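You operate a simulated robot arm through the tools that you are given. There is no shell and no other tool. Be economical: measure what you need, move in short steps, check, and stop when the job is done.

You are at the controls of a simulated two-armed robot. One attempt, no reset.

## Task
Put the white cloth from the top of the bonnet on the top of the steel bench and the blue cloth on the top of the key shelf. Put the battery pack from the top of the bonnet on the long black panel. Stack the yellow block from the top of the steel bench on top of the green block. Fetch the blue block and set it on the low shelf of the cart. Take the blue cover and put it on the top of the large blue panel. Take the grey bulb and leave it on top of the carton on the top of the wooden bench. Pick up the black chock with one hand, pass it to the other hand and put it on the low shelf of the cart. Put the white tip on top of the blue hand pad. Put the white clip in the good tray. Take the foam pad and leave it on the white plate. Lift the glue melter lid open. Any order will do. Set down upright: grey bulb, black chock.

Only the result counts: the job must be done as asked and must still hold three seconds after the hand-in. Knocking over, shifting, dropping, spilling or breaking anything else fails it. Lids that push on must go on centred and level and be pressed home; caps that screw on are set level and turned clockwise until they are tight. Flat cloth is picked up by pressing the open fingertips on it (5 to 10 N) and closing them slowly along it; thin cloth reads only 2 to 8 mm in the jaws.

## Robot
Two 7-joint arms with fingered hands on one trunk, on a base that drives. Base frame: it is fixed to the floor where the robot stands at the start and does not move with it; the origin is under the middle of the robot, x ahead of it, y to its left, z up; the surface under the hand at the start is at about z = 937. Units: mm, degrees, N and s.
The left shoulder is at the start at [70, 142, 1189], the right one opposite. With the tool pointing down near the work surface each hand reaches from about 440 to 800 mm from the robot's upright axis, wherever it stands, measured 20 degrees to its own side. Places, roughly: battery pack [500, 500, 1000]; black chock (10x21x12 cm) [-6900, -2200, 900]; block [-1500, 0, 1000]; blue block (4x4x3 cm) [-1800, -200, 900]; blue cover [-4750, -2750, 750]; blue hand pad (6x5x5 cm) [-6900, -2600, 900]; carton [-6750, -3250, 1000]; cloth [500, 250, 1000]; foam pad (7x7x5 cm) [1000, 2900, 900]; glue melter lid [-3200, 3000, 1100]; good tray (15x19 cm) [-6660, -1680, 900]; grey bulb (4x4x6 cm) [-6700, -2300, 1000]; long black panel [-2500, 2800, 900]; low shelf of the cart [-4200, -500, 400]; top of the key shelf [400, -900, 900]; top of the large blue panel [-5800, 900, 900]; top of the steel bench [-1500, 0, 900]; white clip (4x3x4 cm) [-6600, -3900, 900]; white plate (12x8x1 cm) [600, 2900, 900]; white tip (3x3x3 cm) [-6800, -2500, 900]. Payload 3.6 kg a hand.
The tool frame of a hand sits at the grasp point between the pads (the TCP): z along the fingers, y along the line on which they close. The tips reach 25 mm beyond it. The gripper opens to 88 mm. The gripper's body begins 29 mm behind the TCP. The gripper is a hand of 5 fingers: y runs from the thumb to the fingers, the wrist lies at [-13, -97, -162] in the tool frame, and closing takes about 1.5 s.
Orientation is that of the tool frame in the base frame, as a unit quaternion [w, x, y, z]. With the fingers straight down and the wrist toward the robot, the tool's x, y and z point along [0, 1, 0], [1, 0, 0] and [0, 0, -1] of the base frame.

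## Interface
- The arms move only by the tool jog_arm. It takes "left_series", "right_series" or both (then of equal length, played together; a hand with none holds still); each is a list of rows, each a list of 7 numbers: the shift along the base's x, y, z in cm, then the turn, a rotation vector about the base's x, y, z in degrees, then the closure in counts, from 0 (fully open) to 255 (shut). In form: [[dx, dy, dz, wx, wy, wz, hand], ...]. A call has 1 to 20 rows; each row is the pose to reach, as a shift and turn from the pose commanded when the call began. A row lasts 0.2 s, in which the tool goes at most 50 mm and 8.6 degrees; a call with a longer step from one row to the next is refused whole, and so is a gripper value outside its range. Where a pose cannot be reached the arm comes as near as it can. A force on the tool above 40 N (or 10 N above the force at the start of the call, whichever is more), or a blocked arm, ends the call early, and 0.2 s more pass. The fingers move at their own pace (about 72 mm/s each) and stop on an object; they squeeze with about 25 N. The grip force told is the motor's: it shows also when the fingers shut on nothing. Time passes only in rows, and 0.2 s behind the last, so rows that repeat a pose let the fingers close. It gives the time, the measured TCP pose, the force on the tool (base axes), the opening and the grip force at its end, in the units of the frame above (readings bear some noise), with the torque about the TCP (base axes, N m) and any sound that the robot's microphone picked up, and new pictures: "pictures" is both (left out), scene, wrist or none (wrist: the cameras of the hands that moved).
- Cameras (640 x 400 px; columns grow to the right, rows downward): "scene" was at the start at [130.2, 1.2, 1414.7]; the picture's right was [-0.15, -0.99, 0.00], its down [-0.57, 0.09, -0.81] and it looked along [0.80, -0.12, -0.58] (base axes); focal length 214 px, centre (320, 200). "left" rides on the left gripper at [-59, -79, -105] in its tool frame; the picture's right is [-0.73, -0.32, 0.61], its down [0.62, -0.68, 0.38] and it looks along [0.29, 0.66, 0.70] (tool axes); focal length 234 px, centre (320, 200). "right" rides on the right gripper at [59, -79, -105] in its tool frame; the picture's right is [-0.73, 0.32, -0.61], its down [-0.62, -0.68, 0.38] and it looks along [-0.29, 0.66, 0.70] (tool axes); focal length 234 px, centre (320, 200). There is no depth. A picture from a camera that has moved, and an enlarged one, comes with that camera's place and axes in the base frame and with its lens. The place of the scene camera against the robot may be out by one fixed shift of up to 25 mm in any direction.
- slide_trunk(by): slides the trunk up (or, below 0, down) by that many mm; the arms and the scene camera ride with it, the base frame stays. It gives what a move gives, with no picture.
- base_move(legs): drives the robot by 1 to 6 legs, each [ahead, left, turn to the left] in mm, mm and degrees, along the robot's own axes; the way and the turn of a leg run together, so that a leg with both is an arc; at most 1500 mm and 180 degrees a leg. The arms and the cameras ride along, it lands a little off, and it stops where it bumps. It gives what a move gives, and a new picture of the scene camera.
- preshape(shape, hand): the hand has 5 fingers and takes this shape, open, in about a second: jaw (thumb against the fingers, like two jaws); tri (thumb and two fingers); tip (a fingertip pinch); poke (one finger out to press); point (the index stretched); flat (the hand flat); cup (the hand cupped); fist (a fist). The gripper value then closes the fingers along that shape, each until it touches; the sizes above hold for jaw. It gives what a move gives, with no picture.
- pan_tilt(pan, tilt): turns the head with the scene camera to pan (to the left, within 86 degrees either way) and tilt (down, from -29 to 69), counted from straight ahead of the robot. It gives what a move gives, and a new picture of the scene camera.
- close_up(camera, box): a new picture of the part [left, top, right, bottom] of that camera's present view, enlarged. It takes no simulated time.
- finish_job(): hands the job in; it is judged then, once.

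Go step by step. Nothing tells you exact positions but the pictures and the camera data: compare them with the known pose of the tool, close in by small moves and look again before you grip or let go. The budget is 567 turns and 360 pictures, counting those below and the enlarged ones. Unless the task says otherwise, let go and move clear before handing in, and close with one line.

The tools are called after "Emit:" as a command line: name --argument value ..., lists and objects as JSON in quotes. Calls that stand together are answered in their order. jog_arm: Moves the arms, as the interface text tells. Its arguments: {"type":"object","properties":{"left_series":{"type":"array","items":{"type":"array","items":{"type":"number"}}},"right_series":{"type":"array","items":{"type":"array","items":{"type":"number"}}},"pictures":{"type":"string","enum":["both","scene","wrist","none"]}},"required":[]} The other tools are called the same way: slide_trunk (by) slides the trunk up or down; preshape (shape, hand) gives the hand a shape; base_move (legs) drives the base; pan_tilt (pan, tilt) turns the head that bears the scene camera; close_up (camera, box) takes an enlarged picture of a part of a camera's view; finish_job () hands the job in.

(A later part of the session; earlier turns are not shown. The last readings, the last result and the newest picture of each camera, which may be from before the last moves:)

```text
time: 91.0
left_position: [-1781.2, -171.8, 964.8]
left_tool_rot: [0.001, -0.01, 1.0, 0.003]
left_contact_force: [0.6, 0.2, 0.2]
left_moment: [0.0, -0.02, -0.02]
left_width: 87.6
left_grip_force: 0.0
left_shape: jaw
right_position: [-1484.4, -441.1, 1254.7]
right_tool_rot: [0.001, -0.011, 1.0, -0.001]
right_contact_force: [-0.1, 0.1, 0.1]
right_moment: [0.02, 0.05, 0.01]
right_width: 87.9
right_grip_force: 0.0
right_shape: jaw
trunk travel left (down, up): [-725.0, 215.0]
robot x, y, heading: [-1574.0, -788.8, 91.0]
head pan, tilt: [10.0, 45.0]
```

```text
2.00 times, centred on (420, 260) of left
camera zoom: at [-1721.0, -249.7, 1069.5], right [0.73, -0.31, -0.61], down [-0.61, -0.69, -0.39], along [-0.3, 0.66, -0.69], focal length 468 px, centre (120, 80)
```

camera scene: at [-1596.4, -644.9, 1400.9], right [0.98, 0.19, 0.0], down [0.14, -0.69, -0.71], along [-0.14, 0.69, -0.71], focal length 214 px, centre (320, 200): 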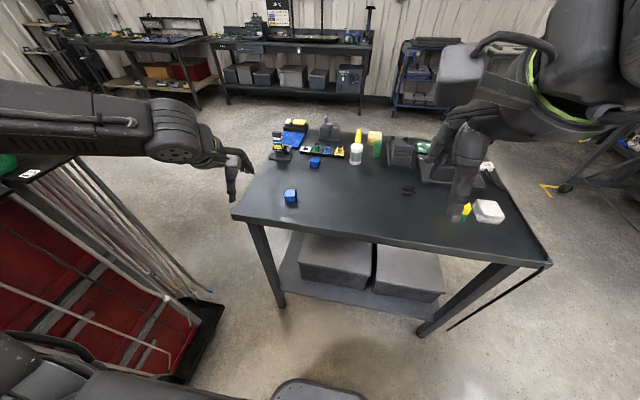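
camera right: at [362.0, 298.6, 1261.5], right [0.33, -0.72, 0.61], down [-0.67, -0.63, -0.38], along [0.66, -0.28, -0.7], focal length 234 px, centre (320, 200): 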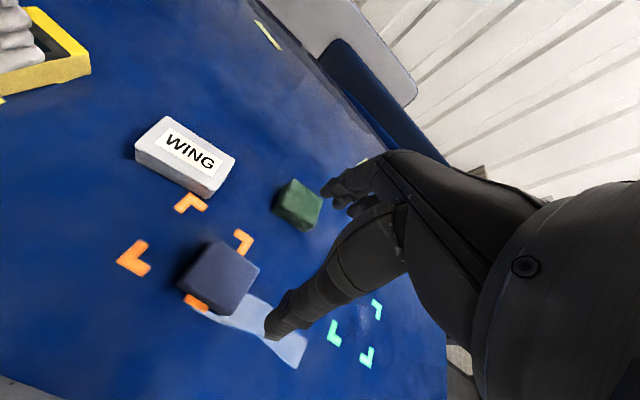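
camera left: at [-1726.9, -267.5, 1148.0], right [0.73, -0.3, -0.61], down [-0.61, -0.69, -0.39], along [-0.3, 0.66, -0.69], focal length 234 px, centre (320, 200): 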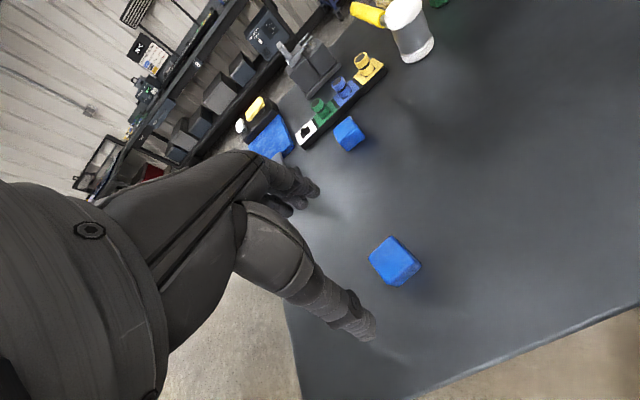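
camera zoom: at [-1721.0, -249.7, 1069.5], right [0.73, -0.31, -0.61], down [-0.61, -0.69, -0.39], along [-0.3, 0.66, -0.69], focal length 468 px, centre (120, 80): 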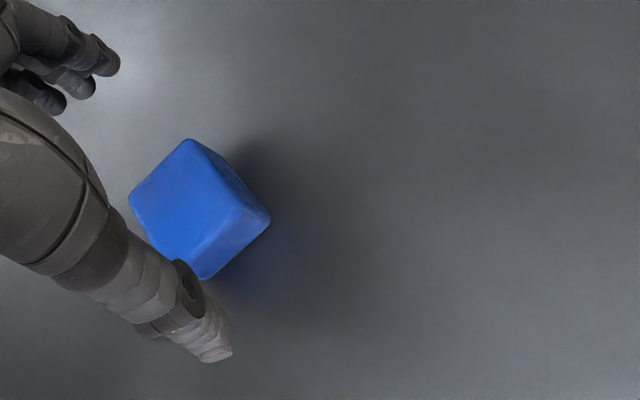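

Emit:
jog_arm --left_series '[[0.1, -0.5, -1.5, 0, 0, 0, 0], [0.1, -0.5, -3, 0, 0, 0, 0], [0.1, -0.5, -3.7, 0, 0, 0, 0], [0.1, -0.5, -3.7, 0, 0, 0, 100], [0.1, -0.5, -3.7, 0, 0, 0, 180], [0.1, -0.5, -3.7, 0, 0, 0, 255], [0.1, -0.5, -3.7, 0, 0, 0, 255], [0.1, -0.5, -3.7, 0, 0, 0, 255], [0.1, -0.5, -3.7, 0, 0, 0, 255], [0.1, -0.5, -3.7, 0, 0, 0, 255], [0.1, -0.5, 0, 0, 0, 0, 255], [0.1, -0.5, 5, 0, 0, 0, 255], [0.1, -0.5, 10, 0, 0, 0, 255], [0.1, -3, 14, 0, 0, 0, 255], [0.1, -7, 16, 0, 0, 0, 255]]' --pictures "wrist"

```text
time: 94.2
left_position: [-1775.0, -243.9, 1122.8]
left_tool_rot: [0.001, -0.009, 1.0, 0.005]
left_contact_force: [-0.2, -0.4, -0.5]
left_moment: [0.0, 0.0, 0.02]
left_width: 31.0
left_grip_force: 24.8
left_shape: jaw
left hand out of reach, approached as far as the arm can: row 1, 2, 3, 4, 5, 6, 7, 8, 9, 10
right_position: [-1484.5, -442.7, 1255.9]
right_tool_rot: [0.0, -0.011, 1.0, 0.001]
right_contact_force: [-0.4, -0.8, 1.0]
right_moment: [0.02, 0.01, -0.05]
right_width: 87.8
right_grip_force: 0.0
right_shape: jaw
trunk travel left (down, up): [-725.0, 215.0]
robot x, y, heading: [-1571.7, -792.5, 90.8]
head pan, tilt: [10.0, 45.0]
camera left: at [-1714.8, -322.4, 1227.0], right [0.73, -0.3, -0.61], down [-0.61, -0.69, -0.39], along [-0.3, 0.66, -0.69], focal length 234 px, centre (320, 200)
```

left: 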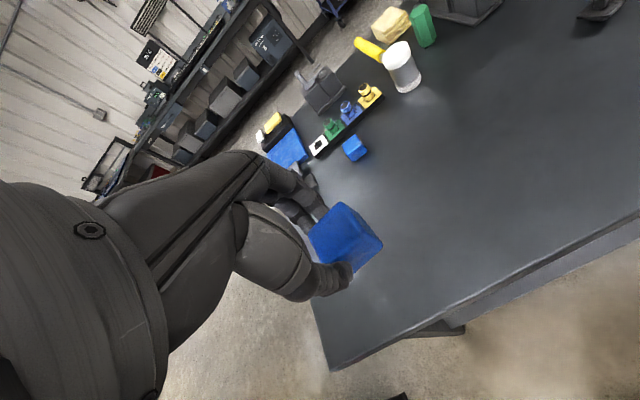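

Blue block held. I back away from the bench, face along -x and look for the cart.

Emit:
base_move --legs '[[-420, 0, 0], [0, 0, 89]]'

Emit:
pan_tilt --pan -5 --tilt 12

Emit:
close_up --camera "scene" --box '[130, 80, 450, 280]'

```text
time: 100.5
left_position: [-2125.3, -1372.5, 1120.6]
left_tool_rot: [-0.002, -0.694, 0.72, 0.003]
left_contact_force: [-0.2, -0.4, -0.4]
left_moment: [0.01, 0.01, 0.0]
left_width: 30.5
left_grip_force: 24.9
left_shape: jaw
right_position: [-1910.8, -1094.0, 1255.2]
right_tool_rot: [0.001, -0.695, 0.719, 0.0]
right_contact_force: [-0.1, 0.9, 0.6]
right_moment: [0.03, -0.01, 0.02]
right_width: 87.9
right_grip_force: 0.1
right_shape: jaw
trunk travel left (down, up): [-725.0, 215.0]
robot x, y, heading: [-1567.5, -1204.0, 178.0]
head pan, tilt: [10.0, 45.0]
camera scene: at [-1705.0, -1196.3, 1400.8], right [-0.14, 0.99, 0.0], down [0.7, 0.1, -0.71], along [-0.7, -0.1, -0.71], focal length 214 px, centre (320, 200)
```

scene: 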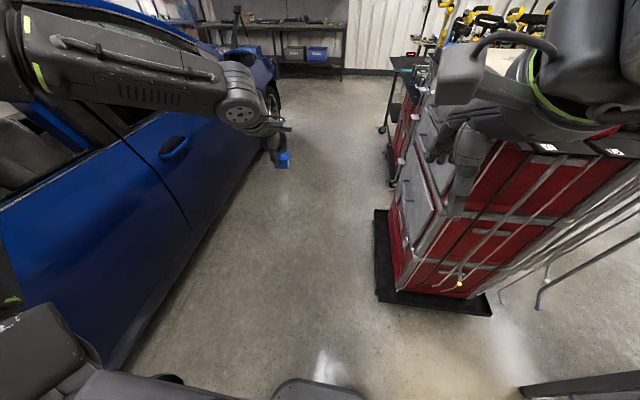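

```text
time: 101.5
left_position: [-2124.9, -1373.3, 1120.3]
left_tool_rot: [-0.001, -0.694, 0.72, 0.003]
left_contact_force: [-0.3, -0.2, 0.0]
left_moment: [0.01, -0.01, -0.01]
left_width: 30.6
left_grip_force: 24.8
left_shape: jaw
right_position: [-1911.6, -1094.2, 1255.3]
right_tool_rot: [0.001, -0.696, 0.718, 0.0]
right_contact_force: [-0.1, 0.2, 0.8]
right_moment: [-0.01, 0.01, 0.0]
right_width: 87.9
right_grip_force: 0.1
right_shape: jaw
trunk travel left (down, up): [-725.0, 215.0]
robot x, y, heading: [-1569.7, -1198.7, 178.2]
head pan, tilt: [-5.0, 12.0]
camera scene: at [-1717.0, -1173.8, 1452.4], right [0.12, 0.99, 0.0], down [0.21, -0.03, -0.98], along [-0.97, 0.12, -0.21], focal length 214 px, centre (320, 200)
```

scene: 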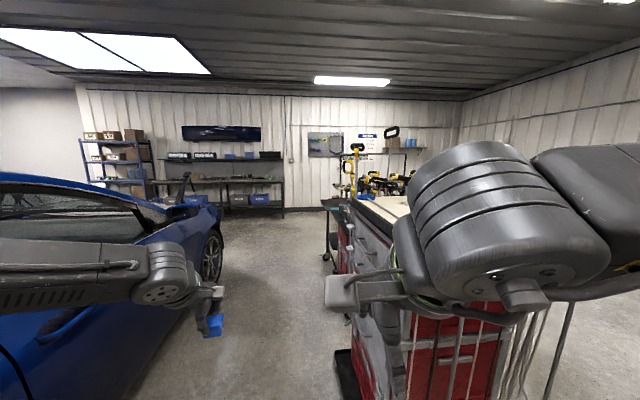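

```text
2.00 times, centred on (290, 180) of scene
camera zoom: at [-1717.0, -1173.8, 1452.4], right [0.12, 0.99, 0.0], down [0.21, -0.03, -0.98], along [-0.97, 0.12, -0.21], focal length 429 px, centre (380, 240)
```

zoom: 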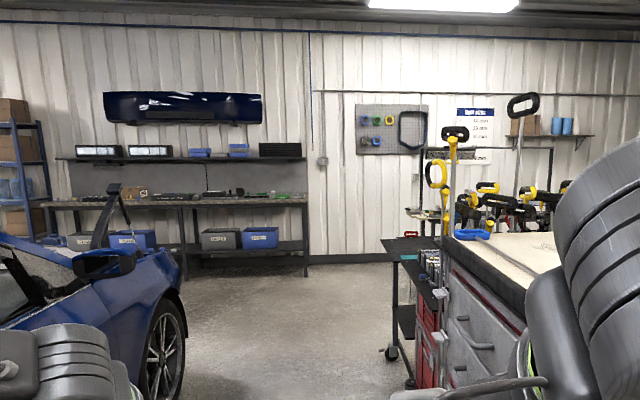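

The cart stands past the red cabinet on the right. I drive through the corridor at y≈-1400 and look again.

Emit:
base_move --legs '[[0, 200, 1.8], [1000, 0, 0], [700, 0, 0]]'

Emit:
pan_tilt --pan -40 --tilt 25

```text
time: 111.3
left_position: [-3832.2, -1575.8, 1119.6]
left_tool_rot: [-0.003, -0.702, 0.712, 0.003]
left_contact_force: [0.0, -0.6, -0.2]
left_moment: [0.01, 0.03, -0.01]
left_width: 30.7
left_grip_force: 24.8
left_shape: jaw
right_position: [-3622.8, -1291.0, 1255.5]
right_tool_rot: [0.0, -0.703, 0.711, 0.002]
right_contact_force: [-0.4, -0.2, 0.9]
right_moment: [0.01, -0.03, -0.04]
right_width: 88.4
right_grip_force: 0.0
right_shape: jaw
trunk travel left (down, up): [-725.0, 215.0]
robot x, y, heading: [-3280.9, -1388.5, 179.2]
head pan, tilt: [-5.0, 12.0]
camera scene: at [-3426.9, -1366.5, 1452.6], right [0.1, 0.99, 0.0], down [0.21, -0.02, -0.98], along [-0.97, 0.1, -0.21], focal length 214 px, centre (320, 200)
```

scene: 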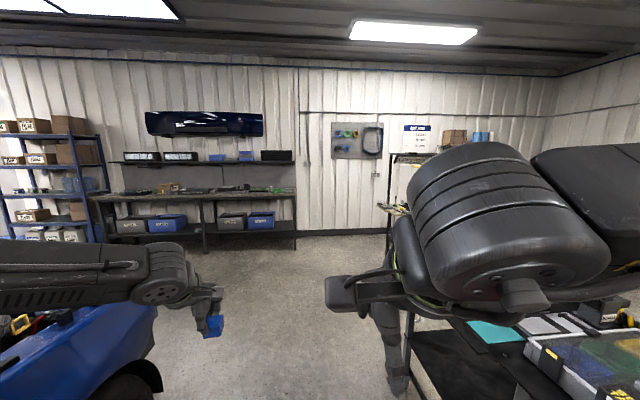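

```text
time: 112.3
left_position: [-3831.3, -1574.0, 1120.2]
left_tool_rot: [-0.002, -0.702, 0.713, 0.002]
left_contact_force: [-0.2, 0.1, -0.2]
left_moment: [-0.03, 0.03, 0.01]
left_width: 30.8
left_grip_force: 25.5
left_shape: jaw
right_position: [-3622.7, -1291.2, 1256.5]
right_tool_rot: [0.001, -0.703, 0.711, 0.001]
right_contact_force: [0.7, 0.0, 0.3]
right_moment: [-0.01, 0.02, 0.02]
right_width: 87.8
right_grip_force: 0.2
right_shape: jaw
trunk travel left (down, up): [-725.0, 215.0]
robot x, y, heading: [-3279.0, -1394.1, 179.3]
head pan, tilt: [-40.0, 25.0]
camera scene: at [-3404.4, -1315.9, 1431.4], right [0.65, 0.76, 0.0], down [0.32, -0.28, -0.91], along [-0.69, 0.59, -0.42], focal length 214 px, centre (320, 200)
```

scene: 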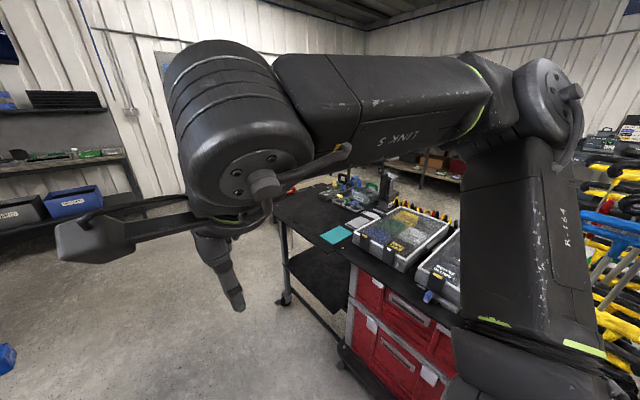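

The cart is at the far end of the cabinet row, its low shelf visible. I drive on and turn to face it.

Emit:
base_move --legs '[[770, 0, 0], [0, 0, -89.3]]'

Emit:
pan_tilt --pan 5 --tilt 45

```text
time: 120.4
left_position: [-4259.2, -825.9, 1119.8]
left_tool_rot: [0.0, 0.001, 1.0, 0.003]
left_contact_force: [-0.6, 0.0, 0.2]
left_moment: [0.0, 0.01, 0.01]
left_width: 30.3
left_grip_force: 25.0
left_shape: jaw
right_position: [-3972.2, -1031.7, 1254.2]
right_tool_rot: [0.001, -0.003, 1.0, 0.0]
right_contact_force: [0.4, -0.5, -0.1]
right_moment: [-0.01, -0.03, 0.01]
right_width: 87.8
right_grip_force: 0.1
right_shape: jaw
trunk travel left (down, up): [-725.0, 215.0]
robot x, y, heading: [-4069.6, -1374.6, 89.9]
head pan, tilt: [-40.0, 25.0]
camera scene: at [-4014.9, -1242.2, 1431.4], right [0.77, -0.64, 0.0], down [-0.27, -0.32, -0.91], along [0.58, 0.69, -0.42], focal length 214 px, centre (320, 200)
```

scene: 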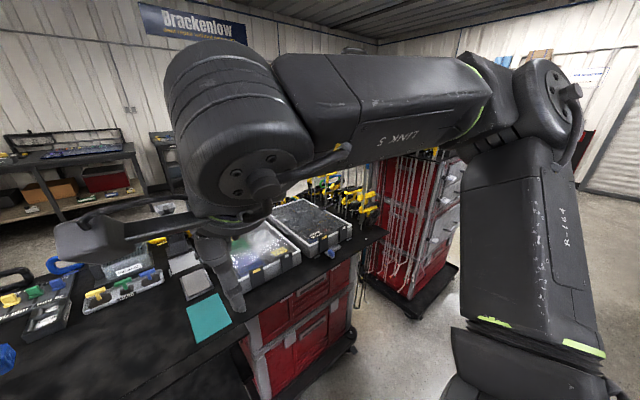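

```text
time: 121.5
left_position: [-4259.5, -825.2, 1122.1]
left_tool_rot: [0.001, 0.001, 1.0, 0.004]
left_contact_force: [-0.2, 1.0, -0.4]
left_moment: [0.01, 0.01, -0.01]
left_width: 30.4
left_grip_force: 25.3
left_shape: jaw
right_position: [-3971.8, -1030.2, 1255.2]
right_tool_rot: [0.0, -0.002, 1.0, 0.001]
right_contact_force: [0.0, -0.4, 0.0]
right_moment: [-0.03, 0.0, 0.02]
right_width: 88.0
right_grip_force: 0.0
right_shape: jaw
trunk travel left (down, up): [-725.0, 215.0]
robot x, y, heading: [-4065.4, -1378.1, 89.9]
head pan, tilt: [5.0, 45.0]
camera scene: at [-4081.0, -1231.8, 1400.8], right [1.0, 0.09, 0.0], down [0.06, -0.7, -0.71], along [-0.06, 0.7, -0.71], focal length 214 px, centre (320, 200)
```

scene: 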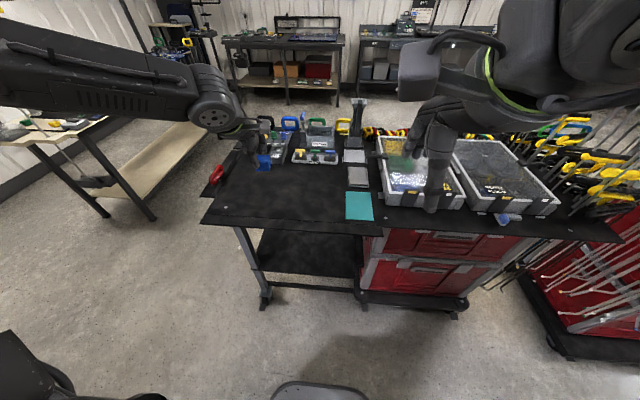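

The low shelf is visible under the cart top (front edge y≈-850, x -4440…-3980). I back off, lower the trunk and look in from low.

Emit:
base_move --legs '[[-250, 0, 0]]'

Emit:
slide_trunk --by -600

Emit:
pan_tilt --pan 10 --tilt 25

```text
time: 123.3
left_position: [-4258.5, -1069.5, 1121.6]
left_tool_rot: [0.001, 0.001, 1.0, 0.002]
left_contact_force: [-0.1, 0.3, -0.5]
left_moment: [-0.01, 0.01, 0.0]
left_width: 30.6
left_grip_force: 25.2
left_shape: jaw
right_position: [-3971.9, -1273.6, 1254.9]
right_tool_rot: [0.001, -0.003, 1.0, -0.001]
right_contact_force: [-0.2, 0.6, -0.9]
right_moment: [0.03, -0.03, 0.01]
right_width: 87.7
right_grip_force: 0.0
right_shape: jaw
trunk travel left (down, up): [-725.0, 215.0]
robot x, y, heading: [-4068.9, -1622.3, 90.0]
head pan, tilt: [5.0, 45.0]
camera scene: at [-4081.0, -1474.6, 1400.6], right [1.0, 0.09, 0.0], down [0.06, -0.71, -0.71], along [-0.06, 0.7, -0.71], focal length 214 px, centre (320, 200)
```

scene: 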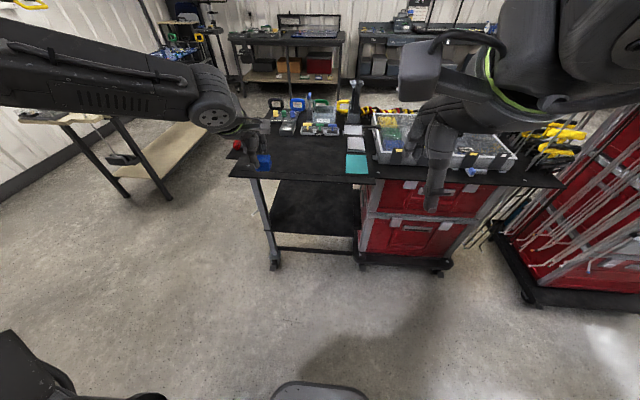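

```text
refused: -600 is not a number from -400 to 400
```

```text
time: 124.1
left_position: [-4258.4, -1069.8, 1120.1]
left_tool_rot: [0.001, -0.001, 1.0, 0.004]
left_contact_force: [-0.4, 0.7, -1.1]
left_moment: [-0.01, -0.01, -0.02]
left_width: 30.8
left_grip_force: 24.8
left_shape: jaw
right_position: [-3971.9, -1274.6, 1255.1]
right_tool_rot: [0.001, -0.002, 1.0, 0.0]
right_contact_force: [-0.2, -0.5, -0.3]
right_moment: [0.02, 0.03, -0.03]
right_width: 88.1
right_grip_force: 0.0
right_shape: jaw
trunk travel left (down, up): [-725.0, 215.0]
robot x, y, heading: [-4068.9, -1620.7, 90.2]
head pan, tilt: [10.0, 25.0]
camera scene: at [-4089.8, -1466.6, 1431.3], right [0.98, 0.17, 0.0], down [0.07, -0.42, -0.91], along [-0.16, 0.89, -0.42], focal length 214 px, centre (320, 200)
```

scene: 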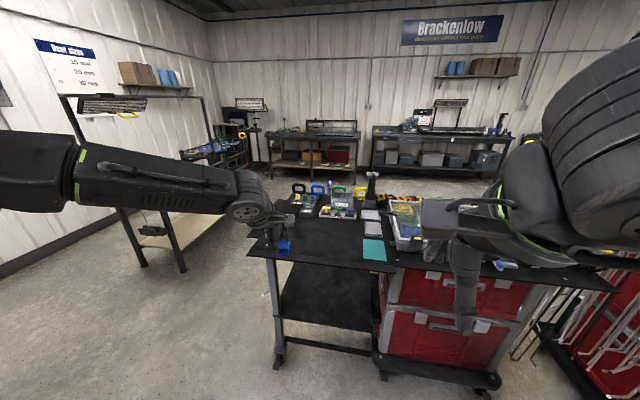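

Emit:
slide_trunk --by -400

Emit:
slide_trunk --by -220

Emit:
pan_tilt --pan 10 --tilt 25

```text
time: 127.9
left_position: [-4258.9, -1070.2, 720.4]
left_tool_rot: [0.001, 0.0, 1.0, 0.003]
left_contact_force: [-0.1, 1.1, -1.1]
left_moment: [0.05, 0.03, 0.0]
left_width: 30.3
left_grip_force: 25.1
left_shape: jaw
right_position: [-3972.0, -1274.7, 855.6]
right_tool_rot: [0.001, -0.002, 1.0, -0.001]
right_contact_force: [0.4, -0.6, -0.1]
right_moment: [-0.01, 0.0, 0.0]
right_width: 87.8
right_grip_force: 0.1
right_shape: jaw
trunk travel left (down, up): [-325.0, 615.0]
robot x, y, heading: [-4068.6, -1621.7, 89.8]
head pan, tilt: [10.0, 25.0]
```

```text
time: 130.3
left_position: [-4258.1, -1070.6, 501.5]
left_tool_rot: [0.001, 0.0, 1.0, 0.002]
left_contact_force: [-0.4, 0.3, -0.4]
left_moment: [0.03, -0.02, 0.0]
left_width: 30.7
left_grip_force: 25.5
left_shape: jaw
right_position: [-3972.0, -1274.3, 636.1]
right_tool_rot: [0.001, -0.002, 1.0, 0.0]
right_contact_force: [-0.9, 0.0, 0.1]
right_moment: [0.01, 0.02, -0.02]
right_width: 87.9
right_grip_force: 0.0
right_shape: jaw
trunk travel left (down, up): [-105.0, 835.0]
robot x, y, heading: [-4065.5, -1620.0, 90.2]
head pan, tilt: [10.0, 25.0]
```

```text
time: 130.9
left_position: [-4259.0, -1069.6, 500.3]
left_tool_rot: [0.001, 0.0, 1.0, 0.004]
left_contact_force: [-1.0, 0.5, -0.8]
left_moment: [-0.03, -0.02, 0.03]
left_width: 30.4
left_grip_force: 25.1
left_shape: jaw
right_position: [-3972.5, -1274.4, 634.8]
right_tool_rot: [0.0, -0.001, 1.0, -0.001]
right_contact_force: [-0.5, -0.8, -0.5]
right_moment: [-0.04, -0.01, 0.0]
right_width: 87.9
right_grip_force: 0.0
right_shape: jaw
trunk travel left (down, up): [-105.0, 835.0]
robot x, y, heading: [-4068.9, -1621.3, 89.8]
head pan, tilt: [10.0, 25.0]
camera scene: at [-4089.9, -1466.3, 811.4], right [0.98, 0.17, 0.0], down [0.07, -0.42, -0.91], along [-0.16, 0.89, -0.42], focal length 214 px, centre (320, 200)
```

scene: 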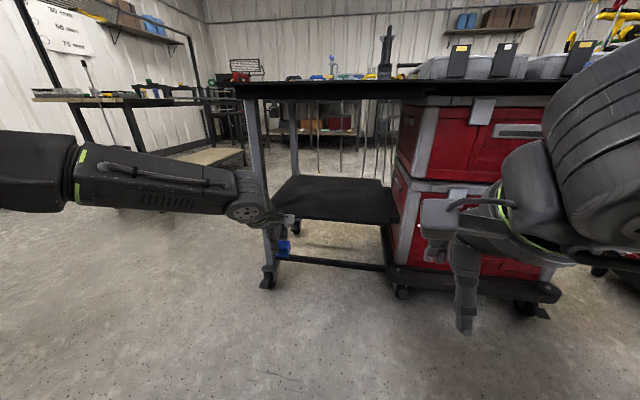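

Low shelf: z≈422, x -4383…-3946, y from -794 back. I drive in with the block at z 500, then extend the left arm.

Emit:
base_move --legs '[[270, 0, 0]]'

Emit:
jog_arm --left_series '[[-1, 4, 0, 0, 0, 0, 255], [-2, 8, 0, 0, 0, 0, 255], [-3, 10, -1, 0, 0, 0, 255], [-3, 10, -2, 0, 0, 0, 255], [-3, 10, -2, 0, 0, 0, 255]]' --pictures "both"

```text
time: 132.8
left_position: [-4257.1, -804.2, 499.7]
left_tool_rot: [0.001, 0.002, 1.0, 0.003]
left_contact_force: [0.2, 0.2, -0.8]
left_moment: [0.0, 0.0, 0.01]
left_width: 30.5
left_grip_force: 24.3
left_shape: jaw
right_position: [-3970.7, -1009.2, 635.3]
right_tool_rot: [0.001, -0.001, 1.0, 0.0]
right_contact_force: [0.0, -0.2, 0.2]
right_moment: [0.05, 0.0, 0.04]
right_width: 87.9
right_grip_force: 0.0
right_shape: jaw
trunk travel left (down, up): [-105.0, 835.0]
robot x, y, heading: [-4064.9, -1353.6, 89.9]
head pan, tilt: [10.0, 25.0]
camera scene: at [-4089.0, -1200.2, 811.3], right [0.99, 0.17, 0.0], down [0.07, -0.42, -0.91], along [-0.15, 0.89, -0.42], focal length 214 px, centre (320, 200)
```

scene: 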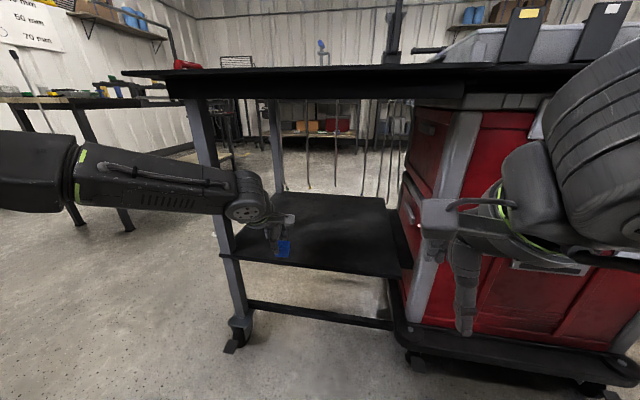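

```text
time: 134.0
left_position: [-4285.6, -702.0, 479.2]
left_tool_rot: [0.001, 0.002, 1.0, 0.004]
left_contact_force: [0.4, 0.4, 0.1]
left_moment: [0.03, 0.04, 0.01]
left_width: 30.4
left_grip_force: 24.9
left_shape: jaw
right_position: [-3970.8, -1009.0, 635.1]
right_tool_rot: [0.001, 0.0, 1.0, -0.001]
right_contact_force: [0.0, -0.3, -0.7]
right_moment: [0.0, -0.03, 0.02]
right_width: 87.6
right_grip_force: 0.1
right_shape: jaw
trunk travel left (down, up): [-105.0, 835.0]
robot x, y, heading: [-4067.3, -1356.0, 89.6]
head pan, tilt: [10.0, 25.0]
camera scene: at [-4089.0, -1200.2, 811.3], right [0.99, 0.17, 0.0], down [0.07, -0.42, -0.91], along [-0.15, 0.89, -0.42], focal length 214 px, centre (320, 200)
camera left: at [-4226.8, -780.9, 584.4], right [0.73, -0.32, -0.61], down [-0.63, -0.68, -0.39], along [-0.29, 0.66, -0.69], focal length 234 px, centre (320, 200)
```

scene: 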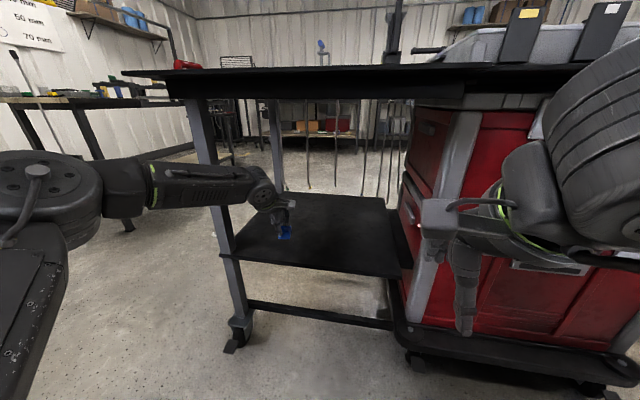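
left: 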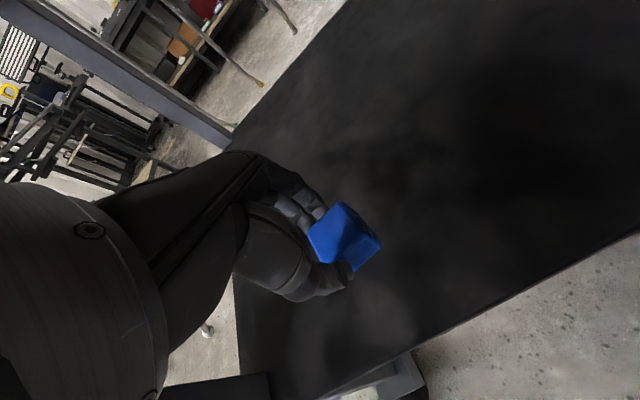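

Over the shelf; I lower slowly until contact.

Emit:
jog_arm --left_series '[[0, 0, -0.7, 0, 0, 0, 255], [0, 0, -1.4, 0, 0, 0, 255], [0, 0, -1.8, 0, 0, 0, 255], [0, 0, -1.8, 0, 0, 0, 255]]' --pictures "none"

Emit:
jog_arm --left_series '[[0, 0, -0.3, 0, 0, 0, 255], [0, 0, -0.6, 0, 0, 0, 255], [0, 0, -0.6, 0, 0, 0, 255]]' --pictures "scene"

```text
time: 135.0
left_position: [-4285.9, -702.4, 461.3]
left_tool_rot: [0.0, 0.002, 1.0, 0.002]
left_contact_force: [-0.4, 0.1, -0.7]
left_moment: [-0.02, 0.0, 0.02]
left_width: 30.5
left_grip_force: 25.9
left_shape: jaw
right_position: [-3971.6, -1008.6, 635.8]
right_tool_rot: [0.001, -0.001, 1.0, -0.001]
right_contact_force: [-0.1, -0.3, -1.0]
right_moment: [0.0, -0.01, 0.0]
right_width: 87.9
right_grip_force: 0.1
right_shape: jaw
trunk travel left (down, up): [-105.0, 835.0]
robot x, y, heading: [-4064.9, -1355.2, 89.8]
head pan, tilt: [10.0, 25.0]
```

```text
time: 135.8
left_position: [-4286.0, -703.5, 457.0]
left_tool_rot: [0.0, 0.002, 1.0, 0.003]
left_contact_force: [0.0, -0.4, -0.1]
left_moment: [0.03, -0.01, 0.0]
left_width: 30.8
left_grip_force: 25.7
left_shape: jaw
right_position: [-3971.5, -1009.8, 634.6]
right_tool_rot: [0.001, -0.001, 1.0, -0.001]
right_contact_force: [0.7, 0.3, -0.3]
right_moment: [0.02, -0.03, 0.03]
right_width: 87.7
right_grip_force: 0.0
right_shape: jaw
trunk travel left (down, up): [-105.0, 835.0]
robot x, y, heading: [-4067.9, -1356.5, 89.8]
head pan, tilt: [10.0, 25.0]
camera scene: at [-4089.0, -1200.2, 811.3], right [0.99, 0.17, 0.0], down [0.07, -0.42, -0.91], along [-0.15, 0.89, -0.42], focal length 214 px, centre (320, 200)
```

scene: 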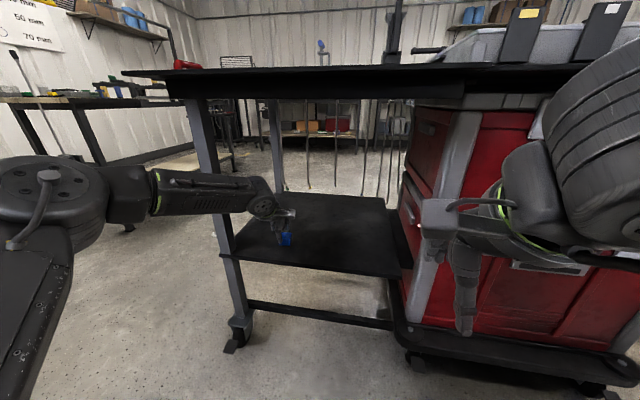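

Emit:
jog_arm --left_series '[[0, 0, -0.4, 0, 0, 0, 255], [0, 0, -0.8, 0, 0, 0, 255], [0, 0, -0.8, 0, 0, 0, 255]]' --pictures "none"

Emit:
jog_arm --left_series '[[0, 0, -0.4, 0, 0, 0, 255], [0, 0, -0.7, 0, 0, 0, 255], [0, 0, -0.7, 0, 0, 0, 255]]' --pictures "none"

```text
time: 136.6
left_position: [-4286.2, -702.9, 448.3]
left_tool_rot: [0.0, 0.001, 1.0, 0.003]
left_contact_force: [0.2, 0.7, -0.2]
left_moment: [0.01, 0.0, -0.04]
left_width: 30.5
left_grip_force: 24.5
left_shape: jaw
right_position: [-3969.2, -1009.5, 635.2]
right_tool_rot: [0.001, 0.0, 1.0, -0.001]
right_contact_force: [-0.5, 0.0, 0.3]
right_moment: [0.01, 0.0, 0.03]
right_width: 88.0
right_grip_force: 0.0
right_shape: jaw
trunk travel left (down, up): [-105.0, 835.0]
robot x, y, heading: [-4068.3, -1357.7, 89.9]
head pan, tilt: [10.0, 25.0]
```

```text
time: 137.4
left_position: [-4286.3, -703.3, 441.0]
left_tool_rot: [0.0, 0.002, 1.0, 0.002]
left_contact_force: [-0.3, 0.3, -1.1]
left_moment: [0.01, -0.01, -0.02]
left_width: 30.6
left_grip_force: 25.2
left_shape: jaw
right_position: [-3970.3, -1009.2, 634.8]
right_tool_rot: [0.001, -0.001, 1.0, -0.001]
right_contact_force: [-0.4, 0.3, 0.1]
right_moment: [0.02, 0.01, 0.01]
right_width: 87.7
right_grip_force: 0.0
right_shape: jaw
trunk travel left (down, up): [-105.0, 835.0]
robot x, y, heading: [-4068.8, -1355.1, 89.9]
head pan, tilt: [10.0, 25.0]
```

Emit:
jog_arm --left_series '[[0, 0, -0.4, 0, 0, 0, 255], [0, 0, -0.8, 0, 0, 0, 255], [0, 0, -0.8, 0, 0, 0, 255]]' --pictures "none"

Emit:
close_up --camera "left" --box '[260, 160, 580, 360]'

```text
time: 138.2
left_position: [-4285.9, -703.2, 437.3]
left_tool_rot: [0.0, 0.002, 1.0, 0.007]
left_contact_force: [-0.8, 1.2, 25.9]
left_moment: [0.17, 0.05, 0.01]
left_width: 32.3
left_grip_force: 24.9
left_shape: jaw
right_position: [-3969.8, -1010.4, 637.4]
right_tool_rot: [0.0, -0.001, 1.0, 0.002]
right_contact_force: [0.5, 0.1, -0.2]
right_moment: [-0.01, -0.01, 0.01]
right_width: 87.9
right_grip_force: 0.0
right_shape: jaw
trunk travel left (down, up): [-105.0, 835.0]
robot x, y, heading: [-4065.0, -1355.6, 89.9]
head pan, tilt: [10.0, 25.0]
```

```text
2.00 times, centred on (420, 260) of left
camera zoom: at [-4226.6, -783.9, 542.1], right [0.73, -0.32, -0.61], down [-0.63, -0.67, -0.39], along [-0.29, 0.67, -0.69], focal length 468 px, centre (120, 80)
```

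zoom: 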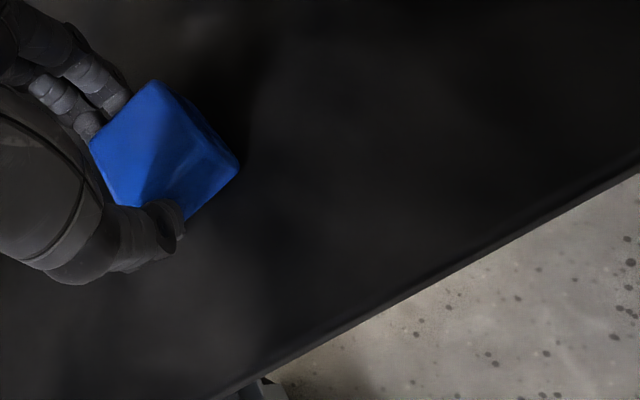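

Seated on the shelf at 26 N. I release, rise a bit and withdraw straight back.

Emit:
jog_arm --left_series '[[0, 0, 0.4, 0, 0, 0, 255], [0, 0, 0.4, 0, 0, 0, 180], [0, 0, 0.4, 0, 0, 0, 100], [0, 0, 0.4, 0, 0, 0, 0], [0, 0, 0.4, 0, 0, 0, 0], [0, 0, 0.4, 0, 0, 0, 0], [0, 0, 0.4, 0, 0, 0, 0], [0, 0, 3, 0, 0, 0, 0], [0, 0, 6, 0, 0, 0, 0], [0, -4, 7, 0, 0, 0, 0], [0, -8, 7, 0, 0, 0, 0], [0, -12, 7, 0, 0, 0, 0]]' --pictures "none"

Emit:
base_move --legs '[[-330, 0, 0]]'

```text
time: 140.8
left_position: [-4287.6, -823.5, 504.1]
left_tool_rot: [0.0, 0.002, 1.0, 0.003]
left_contact_force: [0.5, 0.2, -0.5]
left_moment: [-0.02, 0.02, -0.01]
left_width: 87.9
left_grip_force: 0.1
left_shape: jaw
right_position: [-3970.7, -1009.0, 634.2]
right_tool_rot: [0.001, -0.001, 1.0, 0.0]
right_contact_force: [0.5, 0.0, 0.2]
right_moment: [-0.01, 0.01, 0.0]
right_width: 87.8
right_grip_force: 0.0
right_shape: jaw
trunk travel left (down, up): [-105.0, 835.0]
robot x, y, heading: [-4069.3, -1355.3, 90.0]
head pan, tilt: [10.0, 25.0]
```

```text
time: 142.9
left_position: [-4283.3, -1149.0, 503.3]
left_tool_rot: [0.0, 0.005, 1.0, 0.004]
left_contact_force: [0.1, 0.3, -0.2]
left_moment: [-0.03, 0.03, 0.03]
left_width: 87.7
left_grip_force: 0.0
left_shape: jaw
right_position: [-3969.4, -1337.9, 635.6]
right_tool_rot: [0.001, 0.004, 1.0, 0.0]
right_contact_force: [0.2, -0.3, 0.6]
right_moment: [0.02, 0.02, 0.05]
right_width: 87.9
right_grip_force: 0.0
right_shape: jaw
trunk travel left (down, up): [-105.0, 835.0]
robot x, y, heading: [-4067.2, -1681.5, 89.6]
head pan, tilt: [10.0, 25.0]
camera scene: at [-4090.2, -1528.2, 811.4], right [0.99, 0.16, 0.0], down [0.07, -0.42, -0.91], along [-0.15, 0.89, -0.42], focal length 214 px, centre (320, 200)
```

scene: 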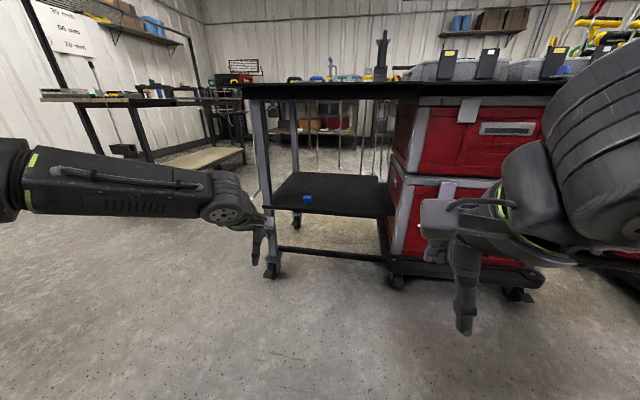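

The blue block sits on the low shelf. I raise the trunk, turn toward the far-wall bench and look.

Emit:
slide_trunk --by 400

Emit:
slide_trunk --by 220

Emit:
base_move --legs '[[0, 0, 90], [900, 0, 0]]'

Emit:
pan_tilt --pan 15 --tilt 20

```text
time: 146.8
left_position: [-4286.6, -1148.1, 904.8]
left_tool_rot: [0.001, 0.006, 1.0, 0.003]
left_contact_force: [0.0, -0.5, 0.8]
left_moment: [0.0, -0.04, -0.01]
left_width: 87.8
left_grip_force: 0.2
left_shape: jaw
right_position: [-3970.6, -1337.4, 1034.6]
right_tool_rot: [0.001, 0.004, 1.0, -0.001]
right_contact_force: [0.5, -0.1, -0.8]
right_moment: [-0.02, -0.01, 0.0]
right_width: 87.8
right_grip_force: 0.1
right_shape: jaw
trunk travel left (down, up): [-505.0, 435.0]
robot x, y, heading: [-4066.3, -1681.1, 89.3]
head pan, tilt: [10.0, 25.0]
```

```text
time: 149.1
left_position: [-4286.1, -1149.1, 1123.6]
left_tool_rot: [0.0, 0.005, 1.0, 0.003]
left_contact_force: [-0.3, 0.4, -0.9]
left_moment: [-0.04, -0.01, -0.01]
left_width: 87.5
left_grip_force: 0.2
left_shape: jaw
right_position: [-3970.7, -1338.7, 1254.3]
right_tool_rot: [0.0, 0.003, 1.0, -0.001]
right_contact_force: [-0.1, -0.2, 0.6]
right_moment: [0.0, 0.0, -0.01]
right_width: 87.7
right_grip_force: 0.0
right_shape: jaw
trunk travel left (down, up): [-725.0, 215.0]
robot x, y, heading: [-4066.6, -1680.9, 89.5]
head pan, tilt: [10.0, 25.0]
```

```text
time: 157.6
left_position: [-5464.6, -1926.0, 1123.1]
left_tool_rot: [0.001, 0.711, -0.704, -0.003]
left_contact_force: [0.1, 0.7, -0.3]
left_moment: [-0.02, -0.01, 0.01]
left_width: 87.9
left_grip_force: 0.0
left_shape: jaw
right_position: [-5281.5, -1606.7, 1254.9]
right_tool_rot: [-0.001, 0.713, -0.702, -0.001]
right_contact_force: [-0.2, 0.9, -0.3]
right_moment: [0.0, 0.01, -0.03]
right_width: 87.8
right_grip_force: 0.0
right_shape: jaw
trunk travel left (down, up): [-725.0, 215.0]
robot x, y, heading: [-4934.4, -1698.0, -179.4]
head pan, tilt: [10.0, 25.0]
camera scene: at [-5081.6, -1700.4, 1431.4], right [-0.18, 0.98, 0.0], down [0.42, 0.08, -0.91], along [-0.89, -0.17, -0.42], focal length 214 px, centre (320, 200)
```

scene: 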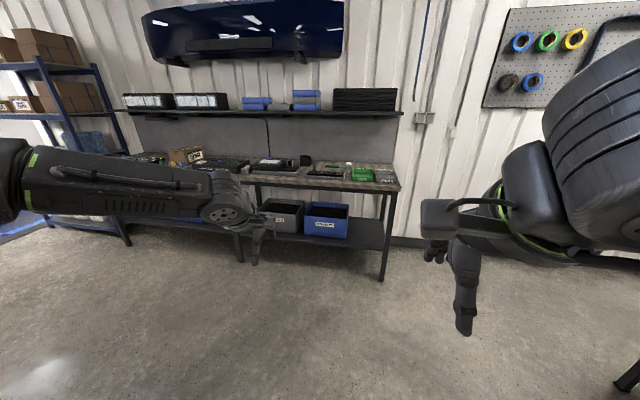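

```text
time: 158.2
left_position: [-5464.1, -1925.6, 1123.0]
left_tool_rot: [0.002, 0.712, -0.703, -0.003]
left_contact_force: [0.0, -0.1, 0.6]
left_moment: [0.0, 0.02, 0.02]
left_width: 87.5
left_grip_force: 0.0
left_shape: jaw
right_position: [-5283.2, -1606.1, 1254.7]
right_tool_rot: [0.0, 0.713, -0.701, 0.001]
right_contact_force: [0.1, 0.1, -0.2]
right_moment: [0.01, 0.02, -0.03]
right_width: 88.2
right_grip_force: 0.0
right_shape: jaw
trunk travel left (down, up): [-725.0, 215.0]
robot x, y, heading: [-4933.0, -1697.2, -179.4]
head pan, tilt: [15.0, 20.0]
camera scene: at [-5081.5, -1708.4, 1439.4], right [-0.27, 0.96, 0.0], down [0.33, 0.09, -0.94], along [-0.9, -0.25, -0.34], focal length 214 px, centre (320, 200)
```

scene: 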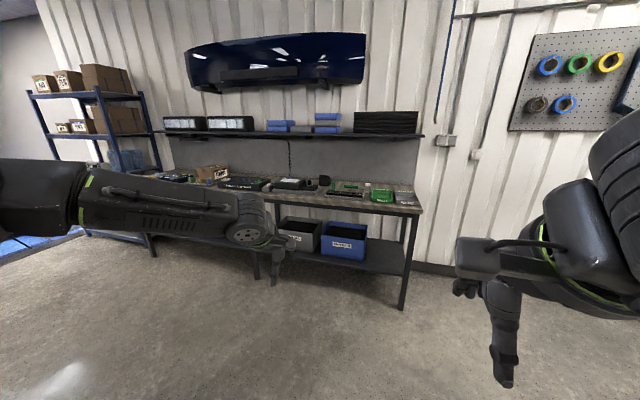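

The bench is along the far wall. I come closer to its right part.

Emit:
base_move --legs '[[750, 350, -0.6]]'

Emit:
pan_tilt --pan 0 --tilt 30

Emit:
close_up --camera "scene" --box '[160, 120, 480, 320]'

```text
time: 162.6
left_position: [-6216.7, -2272.6, 1125.4]
left_tool_rot: [-0.003, -0.705, 0.709, 0.002]
left_contact_force: [0.5, 0.6, 0.1]
left_moment: [-0.02, -0.02, -0.01]
left_width: 87.5
left_grip_force: 0.1
left_shape: jaw
right_position: [-6029.7, -1956.2, 1255.5]
right_tool_rot: [0.0, 0.707, -0.707, 0.0]
right_contact_force: [0.9, 0.0, 0.0]
right_moment: [0.02, -0.03, -0.02]
right_width: 88.0
right_grip_force: 0.0
right_shape: jaw
trunk travel left (down, up): [-725.0, 215.0]
robot x, y, heading: [-5688.7, -2052.5, 179.8]
head pan, tilt: [15.0, 20.0]
camera scene: at [-5830.0, -2062.5, 1439.5], right [-0.25, 0.97, 0.0], down [0.33, 0.09, -0.94], along [-0.91, -0.24, -0.34], focal length 214 px, centre (320, 200)
```

scene: 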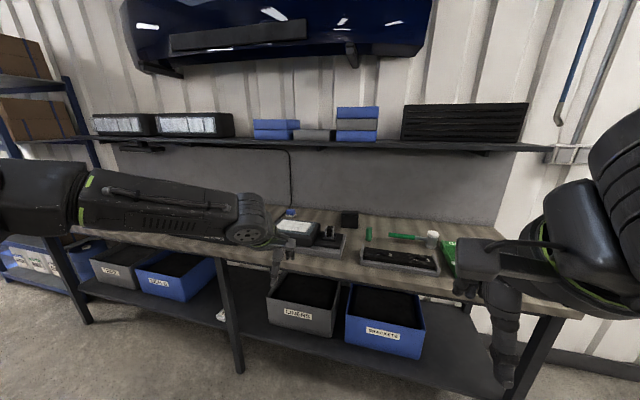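

```text
time: 163.4
left_position: [-6217.9, -2272.9, 1124.2]
left_tool_rot: [-0.001, -0.705, 0.709, 0.003]
left_contact_force: [-0.2, -0.7, 0.9]
left_moment: [-0.01, 0.02, 0.03]
left_width: 87.3
left_grip_force: 0.1
left_shape: jaw
right_position: [-6030.1, -1957.2, 1253.7]
right_tool_rot: [0.0, -0.707, 0.707, 0.0]
right_contact_force: [-1.1, 0.0, 0.2]
right_moment: [-0.03, 0.01, 0.01]
right_width: 87.7
right_grip_force: 0.1
right_shape: jaw
trunk travel left (down, up): [-725.0, 215.0]
robot x, y, heading: [-5683.7, -2055.4, 179.5]
head pan, tilt: [0.0, 30.0]
camera scene: at [-5831.1, -2038.8, 1423.4], right [0.01, 1.0, 0.0], down [0.5, 0.0, -0.87], along [-0.87, 0.0, -0.5], focal length 214 px, centre (320, 200)
```

scene: 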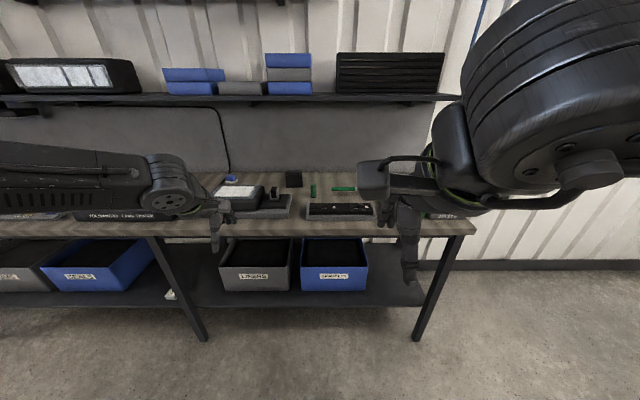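

```text
2.00 times, centred on (320, 220) of scene
camera zoom: at [-5831.1, -2038.8, 1423.4], right [0.01, 1.0, 0.0], down [0.5, 0.0, -0.87], along [-0.87, 0.0, -0.5], focal length 429 px, centre (320, 160)
```

zoom: 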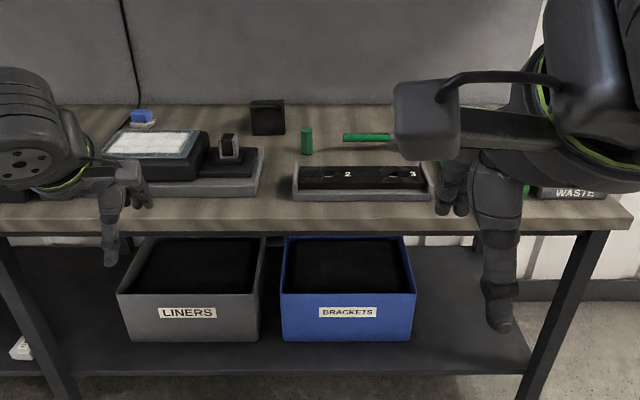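

I see the black chock at about (-6886,-2180) and the grey bulb at about (-6710,-2250). I drive up to the bench and look down at it.

Emit:
base_move --legs '[[380, 250, 0]]'

Emit:
pan_tilt --pan 0 --tilt 40

Emit:
close_up --camera "scene" --box '[160, 60, 480, 260]'

```text
time: 166.1
left_position: [-6594.7, -2524.4, 1123.9]
left_tool_rot: [0.002, 0.709, -0.705, -0.003]
left_contact_force: [-0.8, 0.2, 0.0]
left_moment: [0.0, -0.03, 0.0]
left_width: 87.6
left_grip_force: 0.0
left_shape: jaw
right_position: [-6412.5, -2206.9, 1256.1]
right_tool_rot: [0.0, 0.711, -0.703, 0.0]
right_contact_force: [-0.8, 0.5, 0.0]
right_moment: [0.02, -0.03, -0.01]
right_width: 87.8
right_grip_force: 0.1
right_shape: jaw
trunk travel left (down, up): [-725.0, 215.0]
robot x, y, heading: [-6063.9, -2297.9, -179.2]
head pan, tilt: [0.0, 30.0]
camera scene: at [-6211.1, -2285.2, 1423.5], right [-0.01, 1.0, 0.0], down [0.5, 0.0, -0.87], along [-0.87, -0.01, -0.5], focal length 214 px, centre (320, 200)
```

scene: 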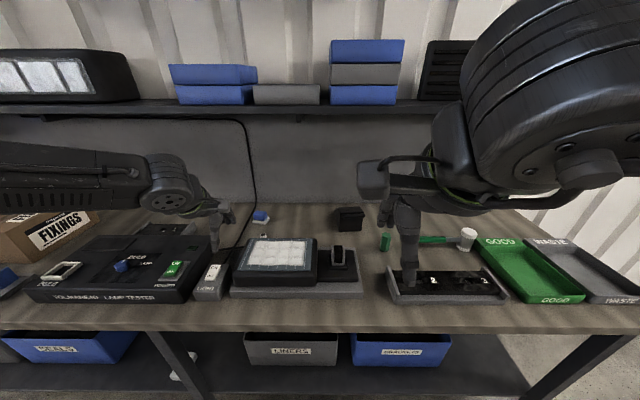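

```text
time: 166.9
left_position: [-6594.9, -2525.7, 1123.8]
left_tool_rot: [0.002, 0.709, -0.705, -0.002]
left_contact_force: [-0.1, -0.1, 0.5]
left_moment: [0.02, -0.01, -0.01]
left_width: 87.7
left_grip_force: 0.1
left_shape: jaw
right_position: [-6412.3, -2207.3, 1255.5]
right_tool_rot: [0.0, 0.711, -0.703, 0.001]
right_contact_force: [-0.2, 0.6, 0.0]
right_moment: [-0.01, 0.04, -0.01]
right_width: 87.7
right_grip_force: 0.0
right_shape: jaw
trunk travel left (down, up): [-725.0, 215.0]
robot x, y, heading: [-6064.0, -2299.0, -179.6]
head pan, tilt: [0.0, 40.0]
camera scene: at [-6207.0, -2286.1, 1408.0], right [-0.01, 1.0, 0.0], down [0.64, 0.0, -0.77], along [-0.77, -0.01, -0.64], focal length 214 px, centre (320, 200)
```

scene: 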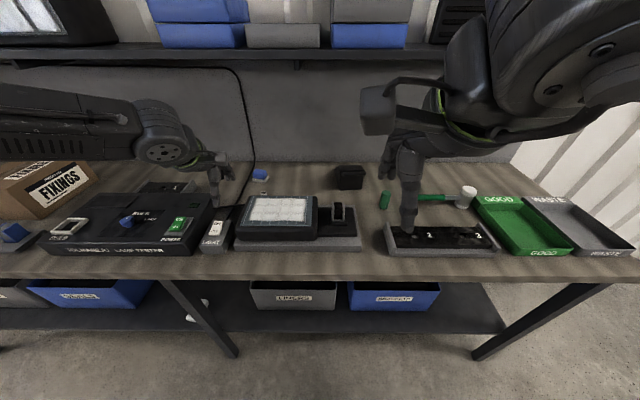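

```text
2.00 times, centred on (320, 160) of scene
camera zoom: at [-6207.0, -2286.1, 1408.0], right [-0.01, 1.0, 0.0], down [0.64, 0.0, -0.77], along [-0.77, -0.01, -0.64], focal length 429 px, centre (320, 280)
```

zoom: 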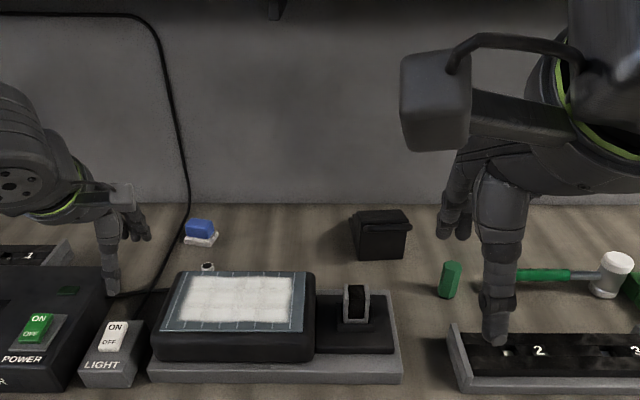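

Emit:
close_up --camera "scene" --box '[230, 150, 390, 250]'

Emit:
close_up --camera "right" --box '[0, 0, 640, 400]'

Emit:
close_up --camera "left" --box '[0, 0, 640, 400]'

```text
4.00 times, centred on (310, 200) of scene
camera zoom: at [-6207.0, -2286.1, 1408.0], right [-0.01, 1.0, 0.0], down [0.64, 0.0, -0.77], along [-0.77, -0.01, -0.64], focal length 858 px, centre (360, 200)
```

zoom: 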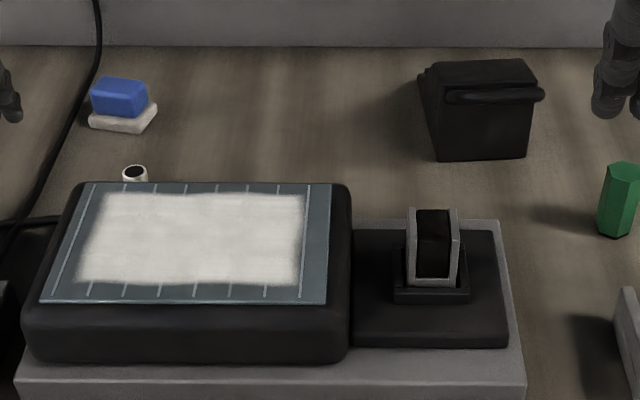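

```text
1.00 times, centred on (320, 200) of right (not enlarged: the box is as wide or as high as the picture)
camera zoom: at [-6332.5, -2264.8, 1359.0], right [-0.33, 0.72, 0.61], down [0.67, 0.63, -0.38], along [-0.66, 0.28, -0.7], focal length 234 px, centre (320, 200)
```

zoom: 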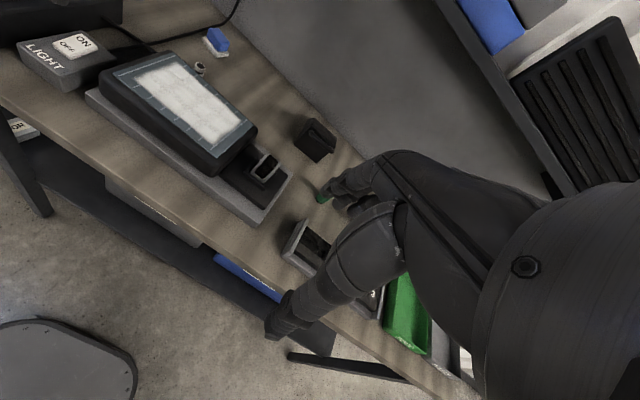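

```text
1.00 times, centred on (320, 200) of left (not enlarged: the box is as wide or as high as the picture)
camera zoom: at [-6516.5, -2465.7, 1228.5], right [0.31, 0.73, -0.61], down [0.68, -0.62, -0.39], along [-0.66, -0.29, -0.69], focal length 234 px, centre (320, 200)
```

zoom: 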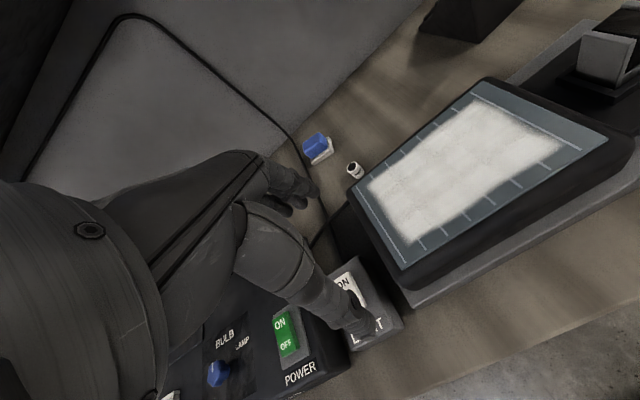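

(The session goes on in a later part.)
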